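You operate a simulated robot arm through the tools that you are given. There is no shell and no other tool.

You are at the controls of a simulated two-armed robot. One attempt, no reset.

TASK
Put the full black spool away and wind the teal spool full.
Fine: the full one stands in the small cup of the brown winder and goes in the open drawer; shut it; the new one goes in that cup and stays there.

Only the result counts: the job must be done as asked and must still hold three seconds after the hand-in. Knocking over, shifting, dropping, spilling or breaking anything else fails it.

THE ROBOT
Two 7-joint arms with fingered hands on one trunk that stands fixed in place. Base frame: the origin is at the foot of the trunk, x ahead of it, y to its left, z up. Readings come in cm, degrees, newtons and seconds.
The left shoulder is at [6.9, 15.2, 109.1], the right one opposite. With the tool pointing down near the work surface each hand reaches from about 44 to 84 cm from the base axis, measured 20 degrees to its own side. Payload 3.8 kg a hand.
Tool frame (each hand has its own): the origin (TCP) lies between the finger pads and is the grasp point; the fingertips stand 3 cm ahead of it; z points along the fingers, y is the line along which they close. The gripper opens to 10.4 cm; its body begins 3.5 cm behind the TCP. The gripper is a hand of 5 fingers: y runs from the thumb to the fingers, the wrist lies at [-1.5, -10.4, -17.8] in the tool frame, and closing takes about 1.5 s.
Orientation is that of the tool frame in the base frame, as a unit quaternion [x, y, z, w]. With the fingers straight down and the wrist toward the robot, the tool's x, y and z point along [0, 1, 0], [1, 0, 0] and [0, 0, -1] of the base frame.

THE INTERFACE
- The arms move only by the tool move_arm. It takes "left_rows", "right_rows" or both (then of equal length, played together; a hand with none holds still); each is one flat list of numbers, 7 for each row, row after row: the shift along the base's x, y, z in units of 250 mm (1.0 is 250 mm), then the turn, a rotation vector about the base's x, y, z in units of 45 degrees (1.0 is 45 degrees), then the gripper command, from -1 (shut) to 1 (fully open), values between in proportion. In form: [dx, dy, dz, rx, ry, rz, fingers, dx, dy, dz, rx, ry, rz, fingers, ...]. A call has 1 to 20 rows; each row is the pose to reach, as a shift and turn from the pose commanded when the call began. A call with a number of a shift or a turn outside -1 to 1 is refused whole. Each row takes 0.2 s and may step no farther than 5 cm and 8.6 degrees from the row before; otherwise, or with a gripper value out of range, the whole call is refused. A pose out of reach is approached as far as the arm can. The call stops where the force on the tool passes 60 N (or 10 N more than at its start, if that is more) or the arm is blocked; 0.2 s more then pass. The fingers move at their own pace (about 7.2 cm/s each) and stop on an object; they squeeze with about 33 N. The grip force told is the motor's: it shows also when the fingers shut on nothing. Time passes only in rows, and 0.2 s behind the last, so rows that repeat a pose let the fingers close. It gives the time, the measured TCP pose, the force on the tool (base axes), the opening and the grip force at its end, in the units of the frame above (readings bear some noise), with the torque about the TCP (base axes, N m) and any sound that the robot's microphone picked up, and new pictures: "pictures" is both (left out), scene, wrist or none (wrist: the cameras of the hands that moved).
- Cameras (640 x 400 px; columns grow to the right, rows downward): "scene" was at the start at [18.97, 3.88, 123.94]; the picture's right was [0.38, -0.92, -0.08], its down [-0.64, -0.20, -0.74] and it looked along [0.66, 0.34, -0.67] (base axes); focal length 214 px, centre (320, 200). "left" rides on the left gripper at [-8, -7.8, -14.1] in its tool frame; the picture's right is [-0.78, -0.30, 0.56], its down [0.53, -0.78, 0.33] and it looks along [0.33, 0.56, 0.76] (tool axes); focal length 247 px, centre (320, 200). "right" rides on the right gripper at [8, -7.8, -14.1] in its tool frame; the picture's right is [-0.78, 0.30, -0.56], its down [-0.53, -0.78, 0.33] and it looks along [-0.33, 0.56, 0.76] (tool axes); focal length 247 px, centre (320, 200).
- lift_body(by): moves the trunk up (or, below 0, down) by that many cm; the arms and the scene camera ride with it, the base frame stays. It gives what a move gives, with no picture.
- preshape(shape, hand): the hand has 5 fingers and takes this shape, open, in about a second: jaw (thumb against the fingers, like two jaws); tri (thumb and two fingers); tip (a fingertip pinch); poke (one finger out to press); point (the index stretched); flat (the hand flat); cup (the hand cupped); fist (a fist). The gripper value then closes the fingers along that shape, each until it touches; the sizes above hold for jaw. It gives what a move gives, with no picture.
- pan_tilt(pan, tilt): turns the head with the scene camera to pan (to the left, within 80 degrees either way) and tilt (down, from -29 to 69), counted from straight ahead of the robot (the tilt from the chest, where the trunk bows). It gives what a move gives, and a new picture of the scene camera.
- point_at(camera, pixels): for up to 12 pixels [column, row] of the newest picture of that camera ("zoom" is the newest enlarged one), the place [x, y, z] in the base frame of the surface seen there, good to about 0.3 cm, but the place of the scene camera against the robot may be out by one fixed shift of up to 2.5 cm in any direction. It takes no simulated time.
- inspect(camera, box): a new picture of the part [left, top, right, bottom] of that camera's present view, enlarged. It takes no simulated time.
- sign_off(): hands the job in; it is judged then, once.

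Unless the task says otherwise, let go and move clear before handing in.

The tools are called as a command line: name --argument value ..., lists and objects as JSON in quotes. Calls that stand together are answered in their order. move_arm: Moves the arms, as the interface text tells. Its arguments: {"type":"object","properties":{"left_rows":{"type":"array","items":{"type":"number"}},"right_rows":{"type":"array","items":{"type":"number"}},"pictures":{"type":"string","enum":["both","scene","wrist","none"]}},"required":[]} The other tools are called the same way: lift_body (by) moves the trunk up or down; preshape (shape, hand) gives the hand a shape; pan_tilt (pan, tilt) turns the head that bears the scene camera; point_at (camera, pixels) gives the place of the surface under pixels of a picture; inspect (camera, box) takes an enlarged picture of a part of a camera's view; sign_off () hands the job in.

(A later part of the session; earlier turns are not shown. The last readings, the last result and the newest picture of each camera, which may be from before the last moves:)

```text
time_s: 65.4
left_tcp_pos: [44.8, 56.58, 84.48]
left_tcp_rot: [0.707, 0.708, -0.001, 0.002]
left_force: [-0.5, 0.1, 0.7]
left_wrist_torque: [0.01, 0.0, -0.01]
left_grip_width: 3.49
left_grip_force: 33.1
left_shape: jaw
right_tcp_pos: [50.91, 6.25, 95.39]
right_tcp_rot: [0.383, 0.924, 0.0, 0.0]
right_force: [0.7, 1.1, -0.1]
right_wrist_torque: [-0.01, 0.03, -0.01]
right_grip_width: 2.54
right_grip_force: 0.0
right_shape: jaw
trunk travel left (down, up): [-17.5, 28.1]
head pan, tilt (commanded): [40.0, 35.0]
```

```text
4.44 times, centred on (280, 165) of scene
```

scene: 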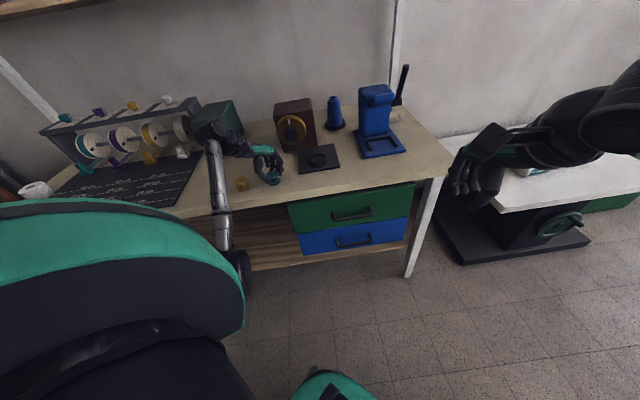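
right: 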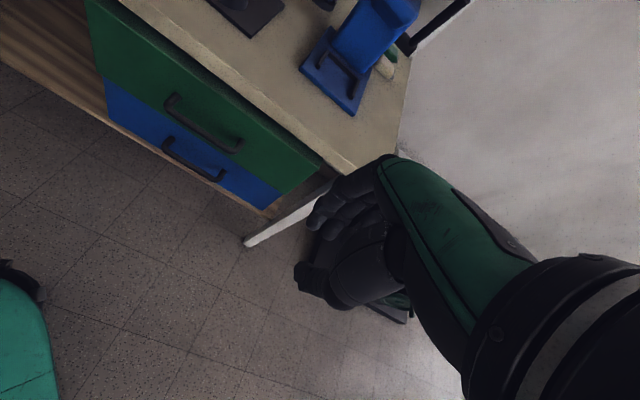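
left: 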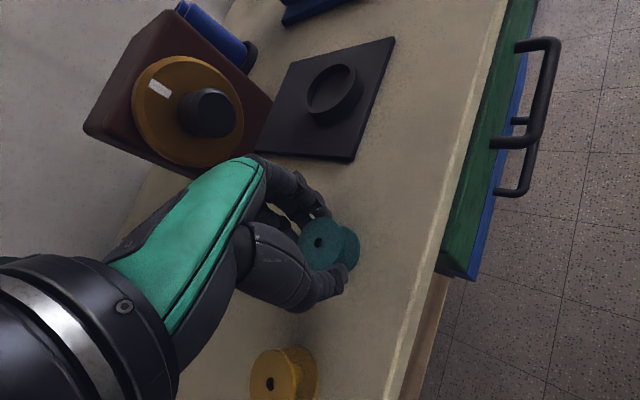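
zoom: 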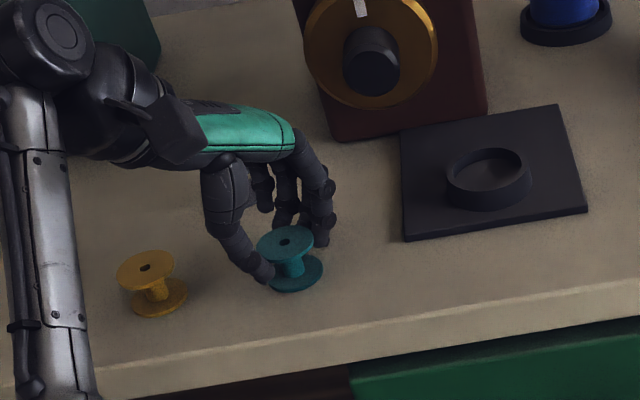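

Gripped at 3.49 cm, 33 N, spool still upright. I'll lift gently to z≈93.

move_arm --left_rows '[0, 0, 0.015, 0, 0, 0, -1, 0, 0, 0.04, 0, 0, 0, -1, 0, 0, 0.08, 0, 0, 0, -1, 0, 0, 0.14, 0, 0, 0, -1, 0, 0, 0.2, 0, 0, 0, -1, 0, 0, 0.27, 0, 0, 0, -1, 0, 0, 0.33, 0, 0, 0, -1, 0, 0, 0.36, 0, 0, 0, -1, 0, 0, 0.36, 0, 0, 0, -1]' --pictures "both"

inspect --camera "left" --box '[220, 150, 420, 350]'

inspect --camera "scene" --box '[220, 90, 340, 210]'

```text
time_s: 67.4
left_tcp_pos: [44.58, 56.5, 93.48]
left_tcp_rot: [0.706, 0.708, 0.0, 0.0]
left_force: [0.2, -0.4, -0.8]
left_wrist_torque: [0.01, 0.01, 0.01]
left_grip_width: 3.5
left_grip_force: 33.9
left_shape: jaw
right_tcp_pos: [50.92, 6.19, 95.39]
right_tcp_rot: [0.384, 0.923, -0.001, 0.001]
right_force: [0.4, 0.1, -0.8]
right_wrist_torque: [0.02, -0.03, -0.01]
right_grip_width: 2.56
right_grip_force: 0.0
right_shape: jaw
trunk travel left (down, up): [-17.5, 28.1]
head pan, tilt (commanded): [40.0, 35.0]
```

scene: 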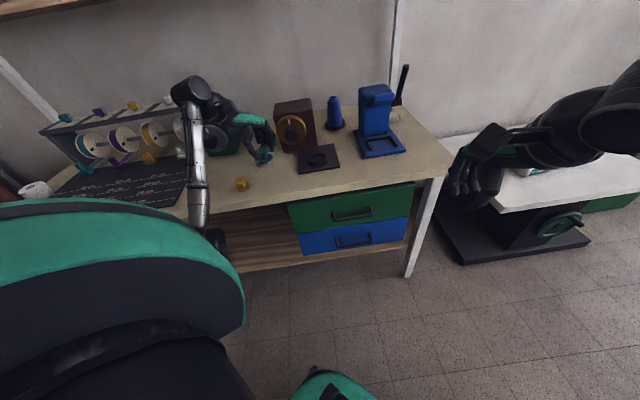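
left: 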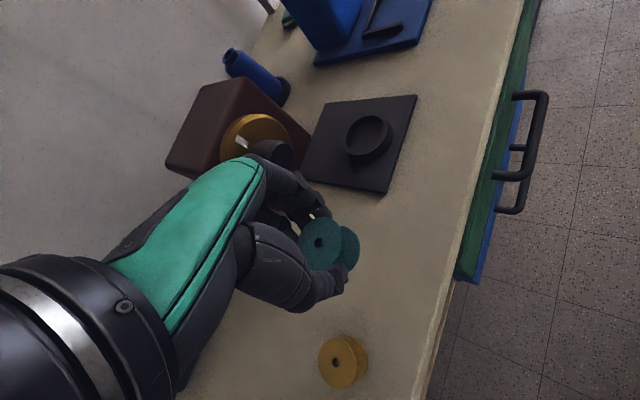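

```text
2.00 times, centred on (320, 250) of left
```

zoom: 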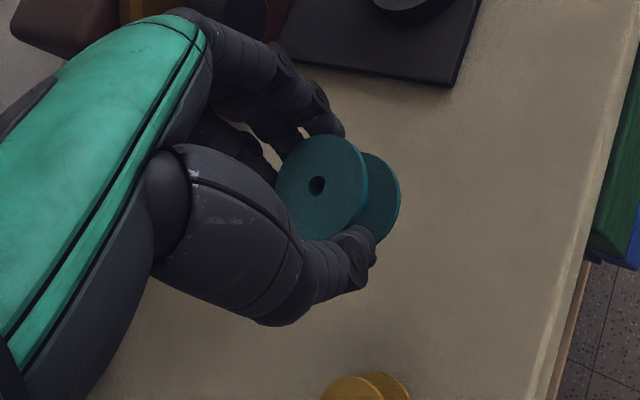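

```text
3.33 times, centred on (280, 150) of scene
```

zoom: 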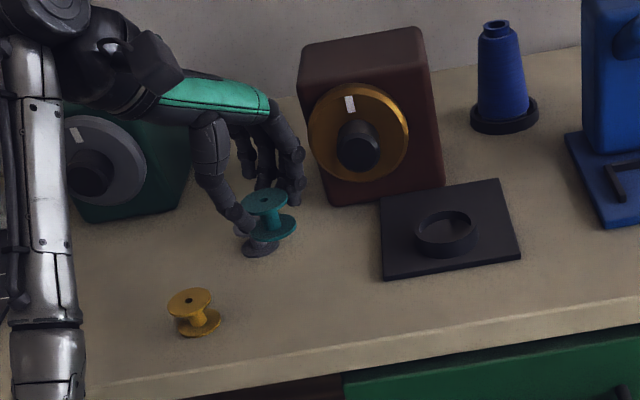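

The teal spool came up straight and the other spools stayed put. I'll carry it around the front of the knob (first toward −y, then +x) to above the cup at (60.1, 50.1).

point_at --camera "left" --pixels '[[313, 237], [324, 248], [325, 236], [312, 249], [303, 240], [335, 243]]'

move_arm --left_rows '[0.02, -0.04, 0, 0, 0, 0, -1, 0.06, -0.11, 0, 0, 0, 0, -1, 0.1, -0.19, 0, 0, 0, 0, -1, 0.15, -0.27, 0, 0, 0, 0, -1, 0.21, -0.31, 0, 0, 0, 0, -1, 0.29, -0.318, 0, 0, 0, 0, -1, 0.38, -0.318, 0, 0, 0, 0, -1, 0.46, -0.31, 0, 0, 0, 0, -1, 0.53, -0.29, 0, 0, 0, 0, -1, 0.58, -0.27, 0, 0, 0, 0, -1, 0.614, -0.256, 0, 0, 0, 0, -1, 0.614, -0.256, 0, 0, 0, 0, -1]' --pictures "both"

inspect --camera "left" --box '[220, 150, 420, 350]'

inspect --camera "scene" --box '[240, 80, 360, 200]'

```text
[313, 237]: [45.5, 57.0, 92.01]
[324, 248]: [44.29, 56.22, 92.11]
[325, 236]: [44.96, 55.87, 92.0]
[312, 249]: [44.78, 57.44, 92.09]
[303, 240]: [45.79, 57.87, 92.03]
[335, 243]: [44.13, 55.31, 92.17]
```

```text
time_s: 70.0
left_tcp_pos: [60.05, 50.17, 93.41]
left_tcp_rot: [0.707, 0.708, -0.001, 0.0]
left_force: [1.2, -0.6, 0.7]
left_wrist_torque: [0.0, 0.0, 0.0]
left_grip_width: 3.49
left_grip_force: 33.1
left_shape: jaw
right_tcp_pos: [51.07, 6.15, 95.36]
right_tcp_rot: [0.384, 0.923, 0.0, 0.001]
right_force: [-0.8, -0.1, -0.6]
right_wrist_torque: [0.01, 0.0, 0.01]
right_grip_width: 2.6
right_grip_force: 0.0
right_shape: jaw
trunk travel left (down, up): [-17.5, 28.1]
head pan, tilt (commanded): [40.0, 35.0]
```

scene: 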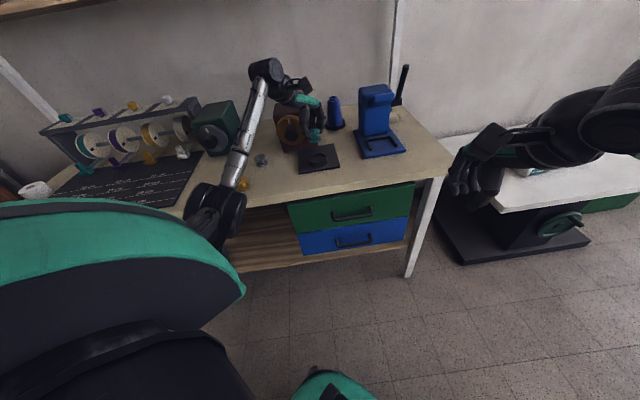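
left: 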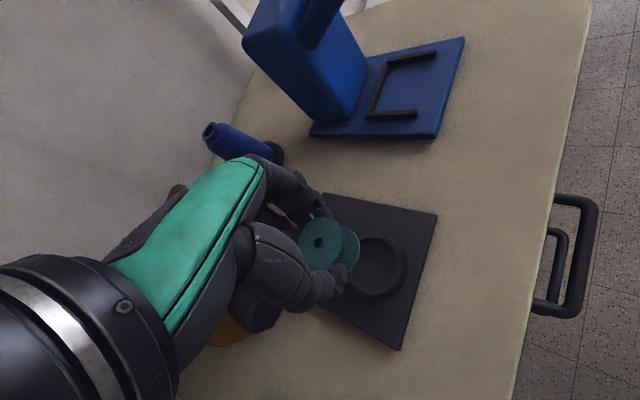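

```text
2.00 times, centred on (320, 250) of left
```

zoom: 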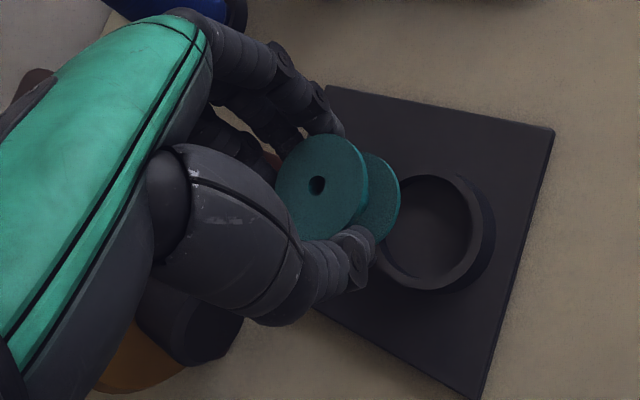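

```text
3.33 times, centred on (300, 140) of scene
```

zoom: 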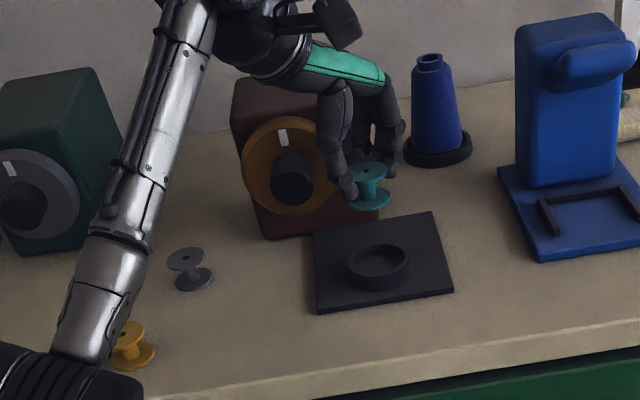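

The teal spool hangs just by the cup in the left picture (cup around (378,266)). I'll measure the cup rim and the spool's centre to align them.

point_at --camera "zoom" --pixels '[[358, 282], [385, 288], [402, 278], [409, 262], [405, 248], [382, 242], [354, 255], [350, 270], [380, 262], [372, 172], [350, 172], [386, 172]]'

point_at --camera "left" --pixels '[[313, 237], [324, 248], [304, 242], [334, 244], [402, 265], [393, 246], [376, 239], [400, 280], [385, 293], [368, 294], [355, 287], [380, 262]]'

```text
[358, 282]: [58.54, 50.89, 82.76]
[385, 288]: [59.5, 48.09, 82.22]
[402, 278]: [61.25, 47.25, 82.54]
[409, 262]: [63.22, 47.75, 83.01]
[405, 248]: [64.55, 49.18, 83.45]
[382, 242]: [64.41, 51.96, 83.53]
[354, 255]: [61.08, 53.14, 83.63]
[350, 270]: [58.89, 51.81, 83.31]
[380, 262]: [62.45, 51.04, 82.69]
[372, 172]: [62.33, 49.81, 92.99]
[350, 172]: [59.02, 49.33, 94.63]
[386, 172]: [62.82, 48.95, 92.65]
```

```text
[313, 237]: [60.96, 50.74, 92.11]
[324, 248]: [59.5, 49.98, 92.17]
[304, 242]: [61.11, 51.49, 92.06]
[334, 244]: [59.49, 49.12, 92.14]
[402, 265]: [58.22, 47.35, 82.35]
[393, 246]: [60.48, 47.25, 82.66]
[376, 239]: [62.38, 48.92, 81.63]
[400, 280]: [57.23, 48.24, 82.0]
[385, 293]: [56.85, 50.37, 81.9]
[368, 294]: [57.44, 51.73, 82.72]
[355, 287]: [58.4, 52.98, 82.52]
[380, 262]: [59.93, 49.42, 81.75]
```

Spool centre is at (60.26, 50.33) and the cup's centre about (59.9, 50.1). I'll nudge by (−0.2, −0.1) cm and lower until the spool is just above the rim.

move_arm --left_rows '[-0.008, -0.004, -0.04, 0, 0, 0, -1, -0.008, -0.004, -0.1, 0, 0, 0, -1, -0.008, -0.004, -0.16, 0, 0, 0, -1, -0.008, -0.004, -0.21, 0, 0, 0, -1, -0.008, -0.004, -0.228, 0, 0, 0, -1, -0.008, -0.004, -0.228, 0, 0, 0, -1]' --pictures "both"

inspect --camera "left" --box '[250, 180, 410, 330]'

inspect --camera "scene" --box '[280, 120, 360, 190]'

```text
time_s: 71.4
left_tcp_pos: [59.83, 50.07, 87.8]
left_tcp_rot: [0.707, 0.707, 0.0, 0.002]
left_force: [1.0, 0.2, 0.4]
left_wrist_torque: [0.01, 0.03, 0.01]
left_grip_width: 3.52
left_grip_force: 33.2
left_shape: jaw
right_tcp_pos: [51.01, 6.12, 95.32]
right_tcp_rot: [0.383, 0.924, 0.0, 0.001]
right_force: [0.6, -0.6, -1.4]
right_wrist_torque: [0.02, -0.03, -0.06]
right_grip_width: 2.59
right_grip_force: 0.0
right_shape: jaw
trunk travel left (down, up): [-17.5, 28.1]
head pan, tilt (commanded): [40.0, 35.0]
```

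scene: 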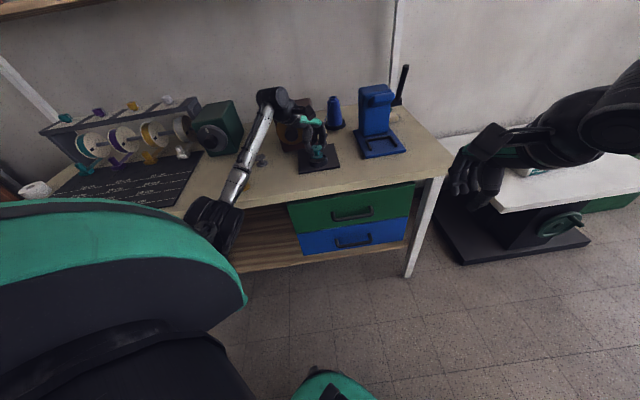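
left: 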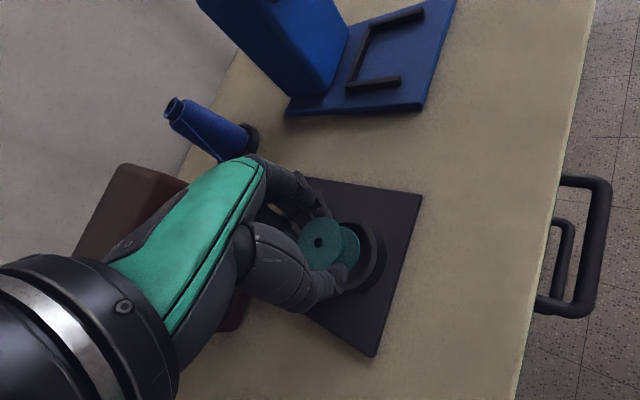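

```text
2.67 times, centred on (330, 255) of left
```

zoom: 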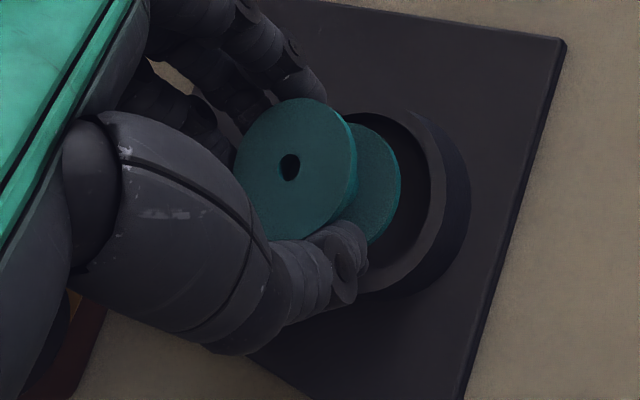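

```text
5.71 times, centred on (320, 155) of scene
```

zoom: 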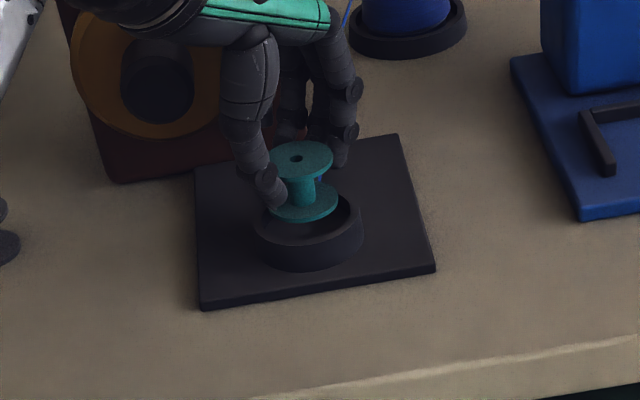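

The bottom flange is over the cup opening and the blue thread has re-appeared between cone and spool. I'll lower gently into the cup, watching the force.

move_arm --left_rows '[0, 0, -0.012, 0, 0, 0, -1, 0, 0, -0.024, 0, 0, 0, -1, 0, 0, -0.036, 0, 0, 0, -1, 0, 0, -0.048, 0, 0, 0, -1, 0, 0, -0.056, 0, 0, 0, -1, 0, 0, -0.062, 0, 0, 0, -1, 0, 0, -0.062, 0, 0, 0, -1]' --pictures "both"

inspect --camera "left" --box '[250, 180, 410, 330]'

inspect --camera "scene" --box '[280, 120, 360, 190]'

```text
time_s: 73.0
left_tcp_pos: [59.94, 49.92, 86.2]
left_tcp_rot: [0.706, 0.708, 0.001, 0.002]
left_force: [-0.1, -0.2, 0.5]
left_wrist_torque: [0.03, -0.03, 0.02]
left_grip_width: 3.48
left_grip_force: 32.9
left_shape: jaw
right_tcp_pos: [51.02, 6.15, 95.38]
right_tcp_rot: [0.383, 0.924, 0.0, 0.001]
right_force: [0.5, -0.1, 0.2]
right_wrist_torque: [0.01, -0.02, 0.02]
right_grip_width: 2.59
right_grip_force: 0.1
right_shape: jaw
trunk travel left (down, up): [-17.5, 28.1]
head pan, tilt (commanded): [40.0, 35.0]
```

scene: 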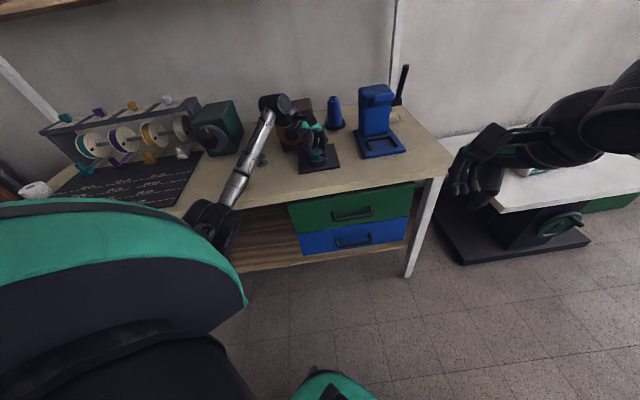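
left: 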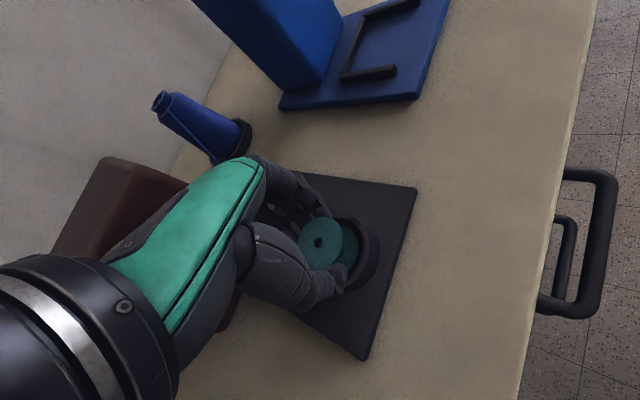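

```text
2.67 times, centred on (330, 255) of left
```

zoom: 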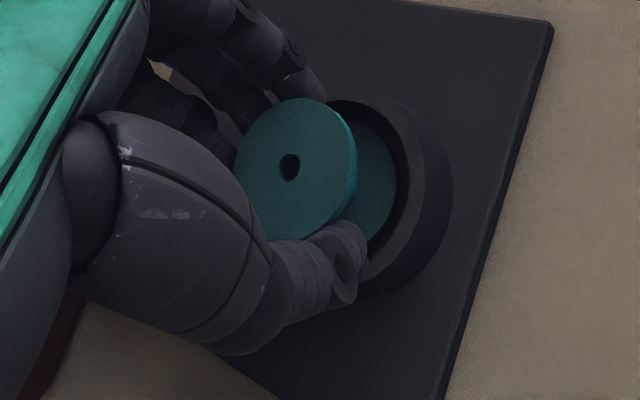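

```text
5.71 times, centred on (320, 155) of scene
```

zoom: 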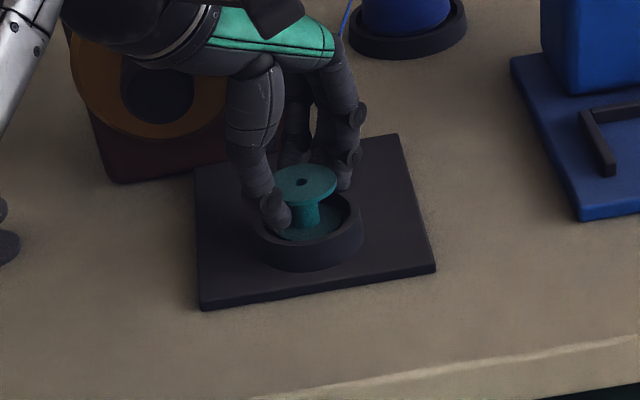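

The bottom flange is inside the cup, still no floor contact. I'll creep down a few more millimetres until the force shows contact.

move_arm --left_rows '[0, 0, -0.004, 0, 0, 0, -1, 0, 0, -0.008, 0, 0, 0, -1, 0, 0, -0.008, 0, 0, 0, -1]' --pictures "none"

```text
time_s: 73.8
left_tcp_pos: [59.85, 50.07, 86.05]
left_tcp_rot: [0.707, 0.708, 0.0, 0.001]
left_force: [-0.1, -0.6, 1.5]
left_wrist_torque: [0.0, -0.02, 0.02]
left_grip_width: 3.51
left_grip_force: 33.0
left_shape: jaw
right_tcp_pos: [50.98, 6.18, 95.35]
right_tcp_rot: [0.384, 0.923, 0.0, 0.002]
right_force: [0.1, -0.5, 0.4]
right_wrist_torque: [-0.05, -0.01, 0.01]
right_grip_width: 2.58
right_grip_force: 0.0
right_shape: jaw
trunk travel left (down, up): [-17.5, 28.1]
head pan, tilt (commanded): [40.0, 35.0]
```

move_arm --left_rows '[0, 0, -0.004, 0, 0, 0, -1, 0, 0, -0.008, 0, 0, 0, -1, 0, 0, -0.008, 0, 0, 0, -1]' --pictures "none"

```text
time_s: 74.6
left_tcp_pos: [59.84, 50.04, 86.01]
left_tcp_rot: [0.707, 0.708, 0.001, 0.002]
left_force: [0.8, -0.1, 6.2]
left_wrist_torque: [0.02, -0.19, 0.01]
left_grip_width: 3.56
left_grip_force: 32.7
left_shape: jaw
right_tcp_pos: [50.92, 6.09, 95.49]
right_tcp_rot: [0.384, 0.923, -0.001, 0.001]
right_force: [0.0, -0.8, 0.4]
right_wrist_torque: [0.0, -0.01, -0.02]
right_grip_width: 2.61
right_grip_force: 0.0
right_shape: jaw
trunk travel left (down, up): [-17.5, 28.1]
head pan, tilt (commanded): [40.0, 35.0]
```

Fz is now 6.2 N: the teal spool sits on the cup floor. I'll ease off 1 mm and open the fingers.

move_arm --left_rows '[0, 0, 0.004, 0, 0, 0, -1, 0, 0, 0.004, 0, 0, 0, -0.3, 0, 0, 0.004, 0, 0, 0, -0.22, 0, 0, 0.004, 0, 0, 0, -0.1, 0, 0, 0.004, 0, 0, 0, 0.05, 0, 0, 0.004, 0, 0, 0, 0.2, 0, 0, 0.004, 0, 0, 0, 0.35, 0, 0, 0.004, 0, 0, 0, 0.35, 0, 0, 0.004, 0, 0, 0, 0.35]' --pictures "both"

inspect --camera "left" --box '[250, 180, 410, 330]'

inspect --camera "scene" --box '[280, 120, 360, 190]'

```text
time_s: 76.6
left_tcp_pos: [59.71, 50.1, 85.81]
left_tcp_rot: [0.706, 0.708, 0.0, 0.001]
left_force: [0.6, 0.7, -0.6]
left_wrist_torque: [0.01, 0.01, 0.02]
left_grip_width: 7.01
left_grip_force: 0.1
left_shape: jaw
right_tcp_pos: [50.93, 6.06, 95.39]
right_tcp_rot: [0.384, 0.924, 0.0, 0.0]
right_force: [0.2, 0.7, 0.2]
right_wrist_torque: [-0.01, 0.0, 0.0]
right_grip_width: 2.6
right_grip_force: 0.1
right_shape: jaw
trunk travel left (down, up): [-17.5, 28.1]
head pan, tilt (commanded): [40.0, 35.0]
```

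scene: 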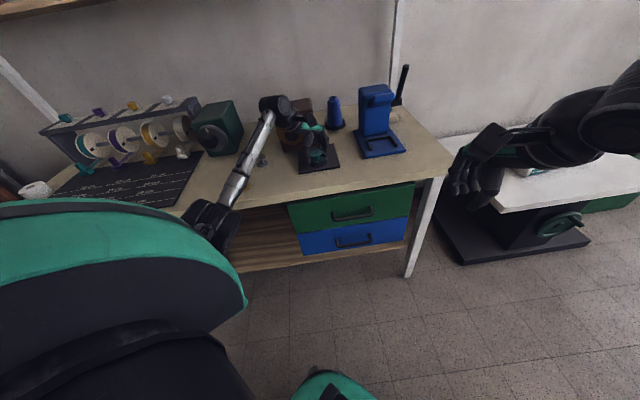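
left: 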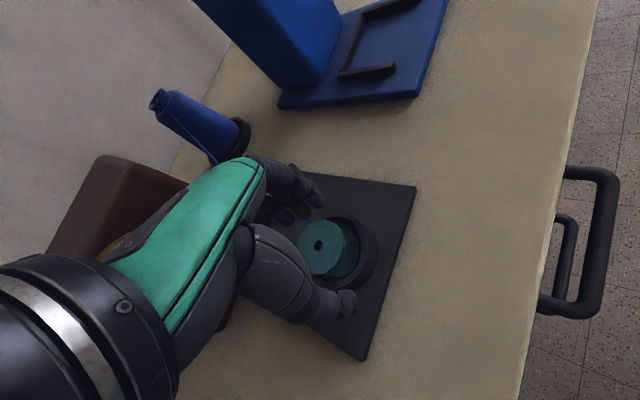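

```text
2.67 times, centred on (330, 255) of left
```

zoom: 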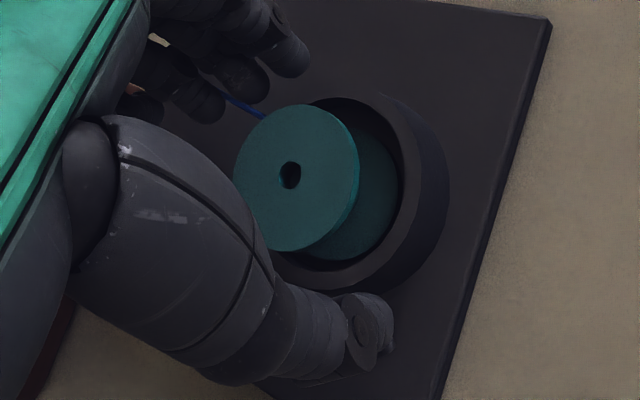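

```text
5.71 times, centred on (320, 155) of scene
```

zoom: 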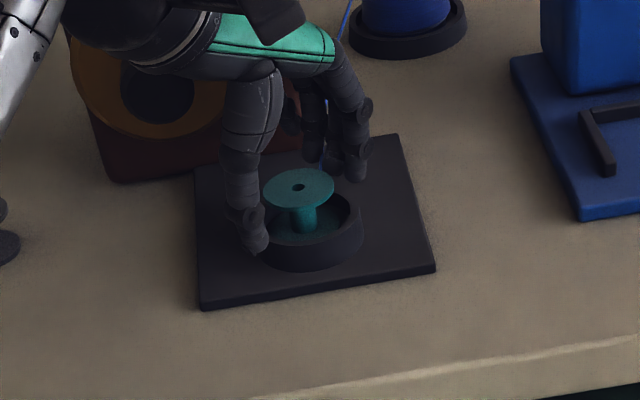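

The teal spool stands upright in the cup with the thread attached. I'll rise straight up clear of it.

move_arm --left_rows '[0, 0, 0.03, 0, 0, 0, 0.35, 0, 0, 0.08, 0, 0, 0, 0.35, 0, 0, 0.16, 0, 0, 0, 0.35, 0, 0, 0.26, 0, 0, 0, 0.35, 0, 0, 0.38, 0, 0, 0, 0.35, 0, 0, 0.5, 0, 0, 0, 0.35, 0, 0, 0.58, 0, 0, 0, 0.35]' --pictures "both"

inspect --camera "left" --box '[250, 180, 460, 350]'

inspect --camera "scene" --box '[260, 90, 360, 190]'

```text
time_s: 78.2
left_tcp_pos: [59.82, 50.06, 100.5]
left_tcp_rot: [0.706, 0.708, 0.0, 0.001]
left_force: [0.3, 0.2, 0.6]
left_wrist_torque: [-0.01, -0.03, 0.01]
left_grip_width: 6.99
left_grip_force: 0.0
left_shape: jaw
right_tcp_pos: [50.91, 6.1, 95.39]
right_tcp_rot: [0.384, 0.923, 0.0, 0.001]
right_force: [-0.2, 0.1, -0.1]
right_wrist_torque: [0.01, 0.01, 0.02]
right_grip_width: 2.59
right_grip_force: 0.1
right_shape: jaw
trunk travel left (down, up): [-17.5, 28.1]
head pan, tilt (commanded): [40.0, 35.0]
```

scene: 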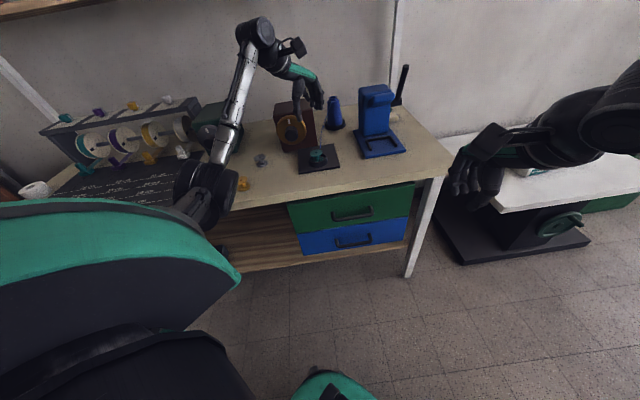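
left: 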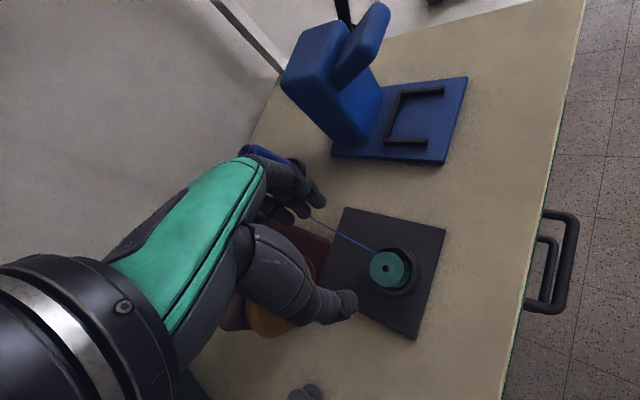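

```text
2.35 times, centred on (355, 265) of left
```

zoom: 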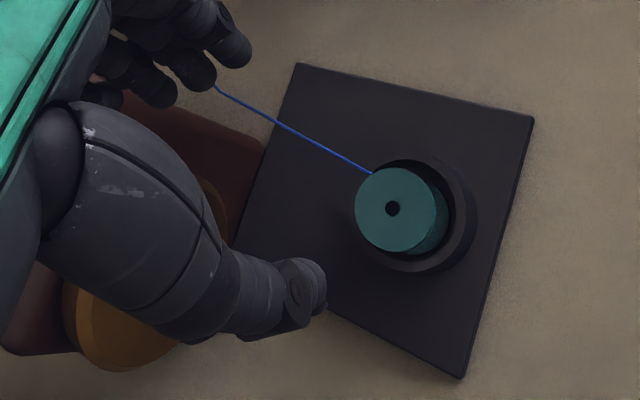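

```text
4.00 times, centred on (310, 140) of scene
```

zoom: 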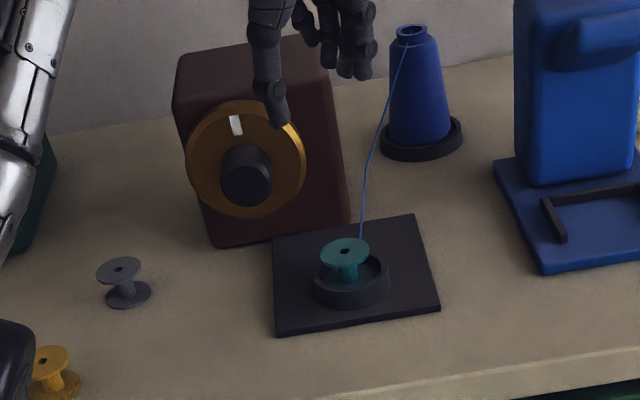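

The teal spool sits in the cup with thread running from the cone, so next is turning the winder's knob. I'll pull the left hand back in front of the winder and try a rolled, 45° forward-tilted hand (thumb left, fingers right) to test reach.

move_arm --left_rows '[-0.04, 0, -0.01, 0.09, -0.037, -0.09, 0.35, -0.09, -0.004, -0.02, 0.185, -0.076, -0.185, 0.35, -0.15, -0.008, -0.03, 0.28, -0.116, -0.28, 0.35, -0.21, -0.01, -0.04, 0.375, -0.155, -0.375, 0.35, -0.27, -0.012, -0.05, 0.47, -0.195, -0.47, 0.35, -0.32, -0.014, -0.06, 0.565, -0.234, -0.565, 0.35, -0.36, -0.016, -0.07, 0.66, -0.273, -0.66, 0.35, -0.39, -0.018, -0.08, 0.755, -0.313, -0.755, 0.35, -0.41, -0.02, -0.09, 0.85, -0.352, -0.85, 0.35, -0.412, -0.022, -0.1, 0.947, -0.392, -0.947, 0.35, -0.412, -0.022, -0.1, 0.947, -0.392, -0.947, 0.35]' --pictures "both"

inspect --camera "scene" --box '[200, 60, 380, 200]'

```text
time_s: 80.6
left_tcp_pos: [49.6, 49.5, 97.99]
left_tcp_rot: [0.854, 0.353, 0.353, -0.145]
left_force: [-0.2, 0.7, 0.0]
left_wrist_torque: [-0.03, 0.0, 0.01]
left_grip_width: 6.97
left_grip_force: 0.1
left_shape: jaw
right_tcp_pos: [50.81, 6.15, 95.37]
right_tcp_rot: [0.383, 0.924, 0.0, 0.001]
right_force: [-0.1, 0.2, 0.3]
right_wrist_torque: [0.0, 0.02, 0.01]
right_grip_width: 2.56
right_grip_force: 0.0
right_shape: jaw
trunk travel left (down, up): [-17.5, 28.1]
head pan, tilt (commanded): [40.0, 35.0]
```

scene: 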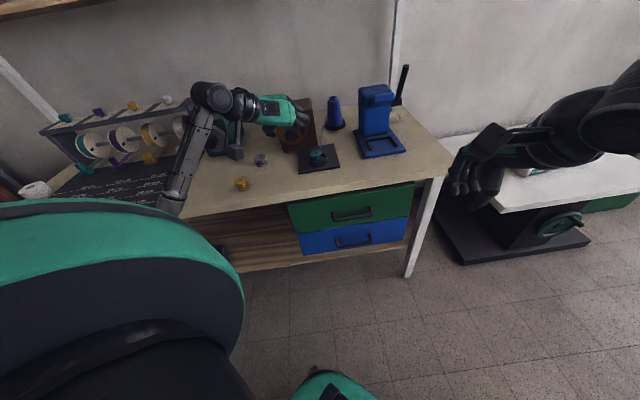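
left: 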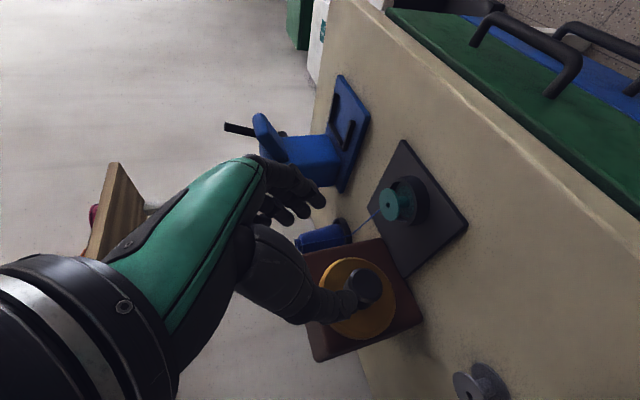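

```text
2.86 times, centred on (290, 130) of scene
```

zoom: 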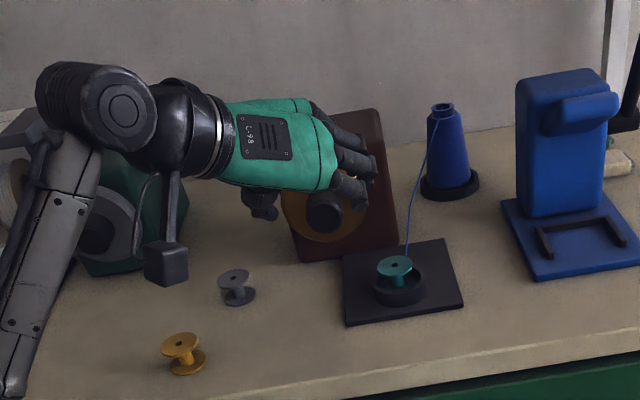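

This pose is reachable. I'll try the "tri" shape here in free space, so that ring and little finger stay out of the dial's way, and look at it.

preshape --shape "tri" --hand "left"

inspect --camera "left" --box '[200, 120, 440, 370]'

inspect --camera "scene" --box '[220, 70, 340, 180]'

```text
time_s: 81.5
left_tcp_pos: [49.68, 49.6, 97.99]
left_tcp_rot: [0.854, 0.354, 0.353, -0.146]
left_force: [-0.4, -0.5, 0.2]
left_wrist_torque: [-0.02, -0.03, -0.02]
left_grip_width: 10.38
left_grip_force: 0.1
left_shape: tri
right_tcp_pos: [51.03, 6.17, 95.41]
right_tcp_rot: [0.383, 0.924, 0.0, 0.001]
right_force: [0.3, 0.2, 0.3]
right_wrist_torque: [0.03, 0.02, 0.01]
right_grip_width: 2.6
right_grip_force: 0.0
right_shape: jaw
trunk travel left (down, up): [-17.5, 28.1]
head pan, tilt (commanded): [40.0, 35.0]
```

```text
1.60 times, centred on (320, 245) of left
```

zoom: 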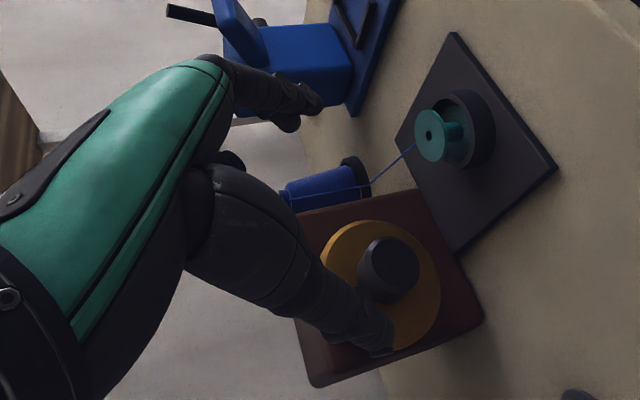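

```text
3.64 times, centred on (280, 125) of scene
```

zoom: 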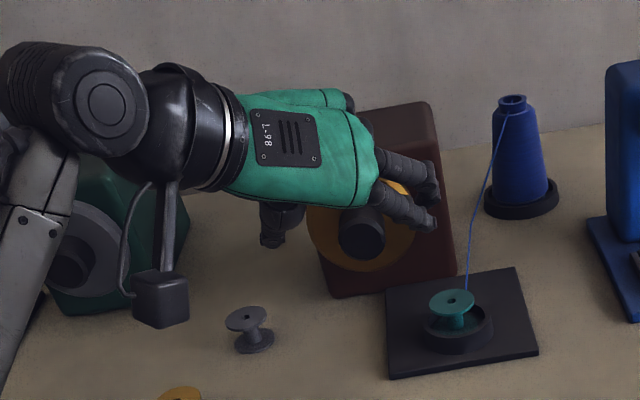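

Tri shape folds the ring and little fingers away. I'll measure the knob and dial again from this view.

point_at --camera "left" --pixels '[[366, 285], [358, 278], [376, 292], [373, 278], [358, 292], [348, 283], [385, 300], [340, 265], [380, 268], [345, 320], [392, 290], [360, 262]]'

inspect --camera "left" --box '[290, 220, 430, 350]'

```text
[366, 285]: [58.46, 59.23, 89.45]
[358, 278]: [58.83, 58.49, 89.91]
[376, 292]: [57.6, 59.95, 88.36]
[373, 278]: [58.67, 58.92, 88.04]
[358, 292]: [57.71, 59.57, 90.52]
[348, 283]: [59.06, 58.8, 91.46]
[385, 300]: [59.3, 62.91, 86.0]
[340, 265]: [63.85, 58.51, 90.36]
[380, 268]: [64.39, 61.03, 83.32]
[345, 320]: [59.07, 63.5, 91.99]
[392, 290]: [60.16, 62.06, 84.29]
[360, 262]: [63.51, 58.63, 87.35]
```

```text
3.08 times, centred on (360, 285) of left
```

zoom: 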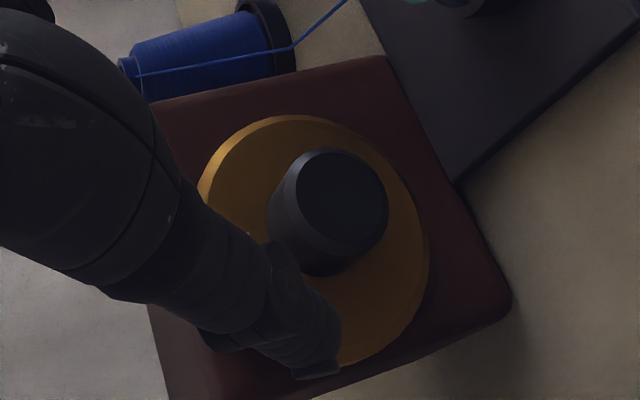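

The knob axis is about t=-0.25, z=89.6 with its front face at d≈83.1 and the dial face at d≈86.3. I'll move to a standoff 8 cm out along the approach direction and check alignment.

move_arm --left_rows '[0.03, 0.035, -0.01, 0, 0, 0, 0.35, 0.07, 0.08, -0.03, 0, 0, 0, 0.35, 0.12, 0.13, -0.045, 0, 0, 0, 0.35, 0.16, 0.18, -0.055, 0, 0, 0, 0.35, 0.19, 0.21, -0.064, 0, 0, 0, 0.35, 0.198, 0.218, -0.064, 0, 0, 0, 0.35, 0.198, 0.218, -0.064, 0, 0, 0, 0.35]' --pictures "both"

inspect --camera "left" --box '[220, 150, 420, 350]'

inspect --camera "scene" --box '[240, 80, 350, 180]'

```text
time_s: 83.1
left_tcp_pos: [54.56, 54.92, 96.25]
left_tcp_rot: [0.854, 0.354, 0.353, -0.145]
left_force: [0.0, 0.3, -0.2]
left_wrist_torque: [-0.01, -0.02, -0.03]
left_grip_width: 7.05
left_grip_force: 0.0
left_shape: tri
right_tcp_pos: [51.0, 6.18, 95.41]
right_tcp_rot: [0.384, 0.923, -0.001, 0.001]
right_force: [0.6, -0.2, -0.3]
right_wrist_torque: [0.0, 0.0, 0.0]
right_grip_width: 2.59
right_grip_force: 0.0
right_shape: jaw
trunk travel left (down, up): [-17.5, 28.1]
head pan, tilt (commanded): [40.0, 35.0]
```

scene: 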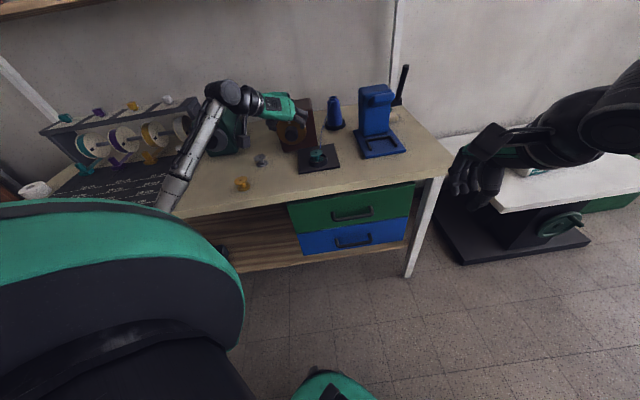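
left: 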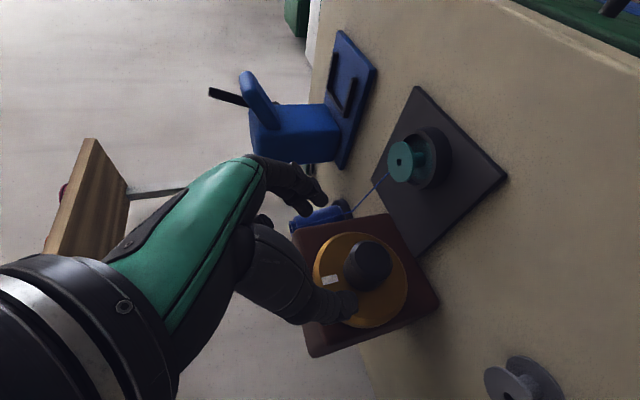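

```text
2.00 times, centred on (320, 250) of left
```

zoom: 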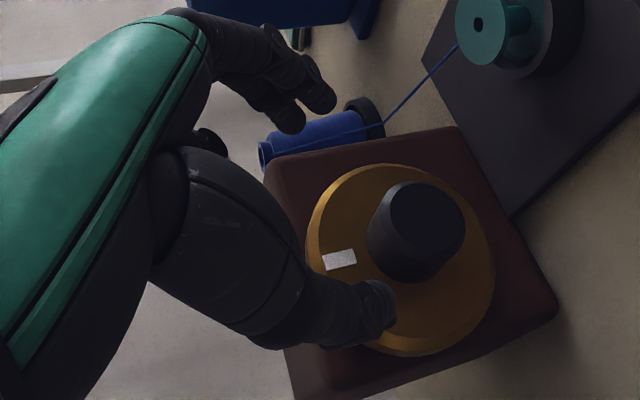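

```text
4.00 times, centred on (295, 130) of scene
```

zoom: 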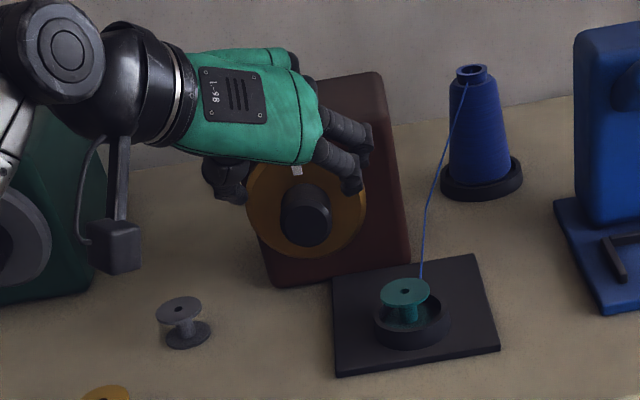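

The knob's front shows at about (373,259), the white mark at (340,280), thumb tip at (352,300). I'll measure knob, thumb and finger tips from here.

point_at --camera "left" --pixels '[[374, 258], [364, 250], [384, 268], [382, 250], [364, 268], [352, 262], [352, 300], [350, 292], [318, 195], [305, 210], [328, 280], [395, 290]]'

```text
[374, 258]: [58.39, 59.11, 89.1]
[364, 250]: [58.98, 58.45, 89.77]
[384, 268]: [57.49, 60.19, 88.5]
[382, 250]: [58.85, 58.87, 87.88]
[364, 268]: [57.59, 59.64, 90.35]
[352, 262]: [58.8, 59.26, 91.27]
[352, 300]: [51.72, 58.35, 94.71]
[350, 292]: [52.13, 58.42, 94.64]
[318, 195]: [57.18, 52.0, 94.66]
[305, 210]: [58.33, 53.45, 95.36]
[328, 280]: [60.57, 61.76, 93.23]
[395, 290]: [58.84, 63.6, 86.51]
```

I'll advance diagonally so thumb and two fingers straddle the knob, without closing yet.

move_arm --left_rows '[0.026, 0.027, -0.038, 0, 0, 0, 0.35, 0.052, 0.055, -0.077, 0, 0, 0, 0.35, 0.077, 0.082, -0.115, 0, 0, 0, 0.35, 0.103, 0.109, -0.153, 0, 0, 0, 0.35, 0.128, 0.136, -0.192, 0, 0, 0, 0.35, 0.146, 0.155, -0.218, 0, 0, 0, 0.35, 0.154, 0.163, -0.23, 0, 0, 0, 0.35, 0.154, 0.163, -0.23, 0, 0, 0, 0.35]' --pictures "both"

inspect --camera "left" --box '[220, 150, 420, 350]'

inspect --camera "scene" --box '[250, 90, 350, 180]'

```text
time_s: 84.9
left_tcp_pos: [58.48, 59.07, 90.35]
left_tcp_rot: [0.854, 0.354, 0.353, -0.145]
left_force: [0.0, 0.3, 0.7]
left_wrist_torque: [-0.01, 0.0, 0.0]
left_grip_width: 7.05
left_grip_force: 0.1
left_shape: tri
right_tcp_pos: [50.94, 6.1, 95.41]
right_tcp_rot: [0.384, 0.923, 0.0, 0.001]
right_force: [-0.1, -0.8, 0.1]
right_wrist_torque: [-0.01, -0.01, 0.0]
right_grip_width: 2.57
right_grip_force: 0.1
right_shape: jaw
trunk travel left (down, up): [-17.5, 28.1]
head pan, tilt (commanded): [40.0, 35.0]
```

scene: 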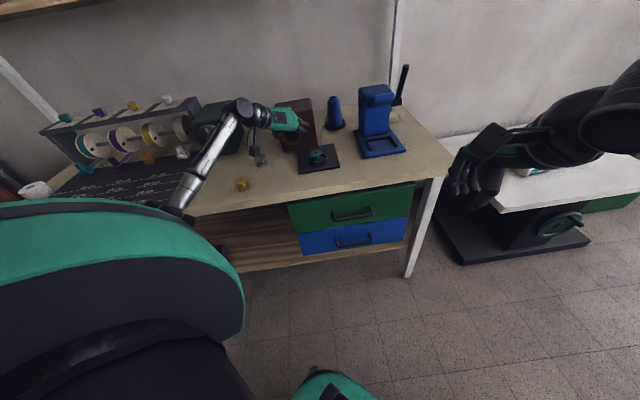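
left: 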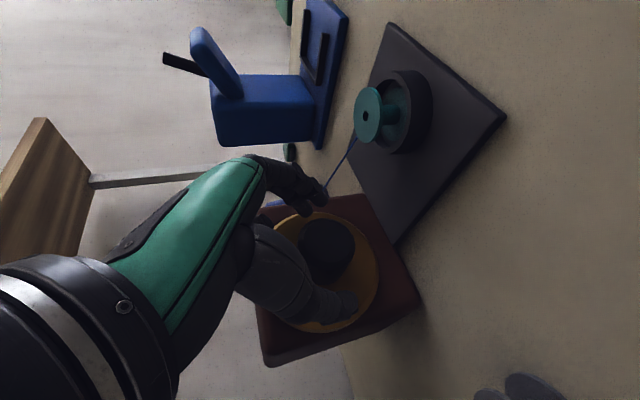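

```text
2.00 times, centred on (320, 250) of left
```

zoom: 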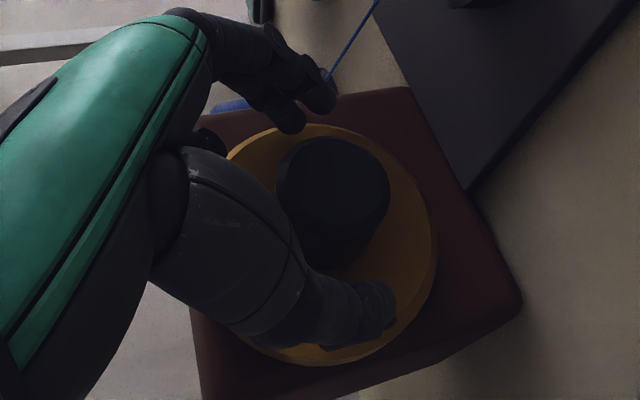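

```text
4.44 times, centred on (300, 135) of scene
```

zoom: 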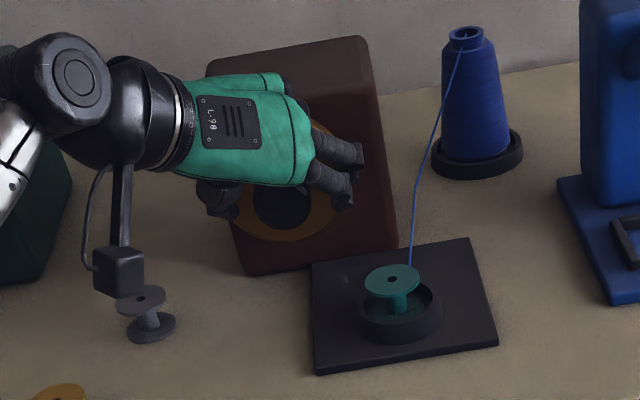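

Thumb and fingers straddle the knob without contact (forces ~0). I'll close on the knob now.

move_arm --left_rows '[0, 0, 0, 0, 0, 0, 0, 0, 0, 0, 0, 0, 0, -0.15, 0, 0, 0, 0, 0, 0, -0.3, 0, 0, 0, 0, 0, 0, -0.6, 0, 0, 0, 0, 0, 0, -1, 0, 0, 0, 0, 0, 0, -1, 0, 0, 0, 0, 0, 0, -1, 0, 0, 0, 0, 0, 0, -1]' --pictures "both"

inspect --camera "left" --box '[220, 150, 420, 350]'

inspect --camera "scene" --box '[250, 90, 350, 180]'

```text
time_s: 86.7
left_tcp_pos: [58.36, 59.05, 90.48]
left_tcp_rot: [0.854, 0.354, 0.353, -0.145]
left_force: [-0.3, 0.5, -1.6]
left_wrist_torque: [0.03, -0.04, 0.03]
left_grip_width: 3.65
left_grip_force: 33.1
left_shape: tri
right_tcp_pos: [51.06, 6.21, 95.39]
right_tcp_rot: [0.383, 0.924, -0.001, 0.001]
right_force: [-0.3, 0.3, 0.2]
right_wrist_torque: [-0.01, 0.0, -0.01]
right_grip_width: 2.57
right_grip_force: 0.1
right_shape: jaw
trunk travel left (down, up): [-17.5, 28.1]
head pan, tilt (commanded): [40.0, 35.0]
```

scene: 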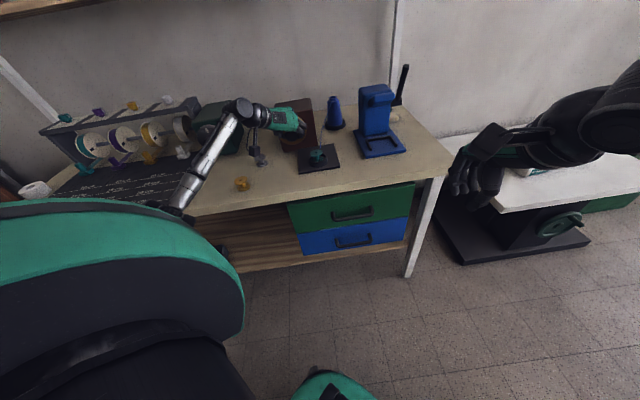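
left: 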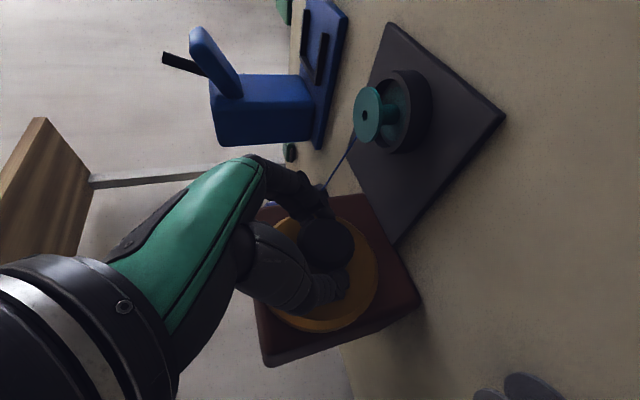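

```text
2.00 times, centred on (320, 250) of left
```

zoom: 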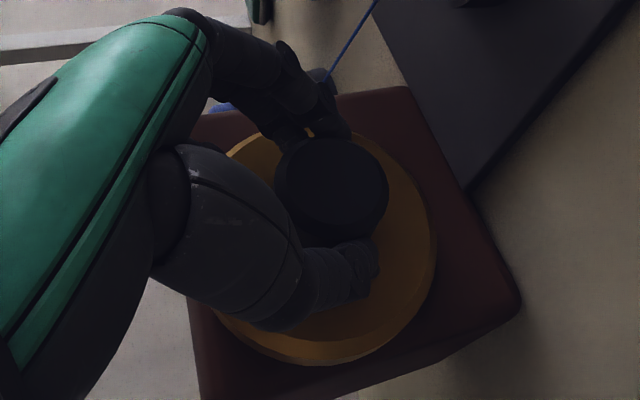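

```text
4.44 times, centred on (300, 135) of scene
```

zoom: 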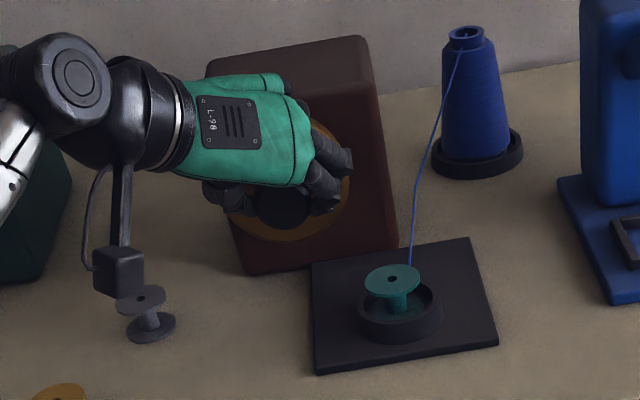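

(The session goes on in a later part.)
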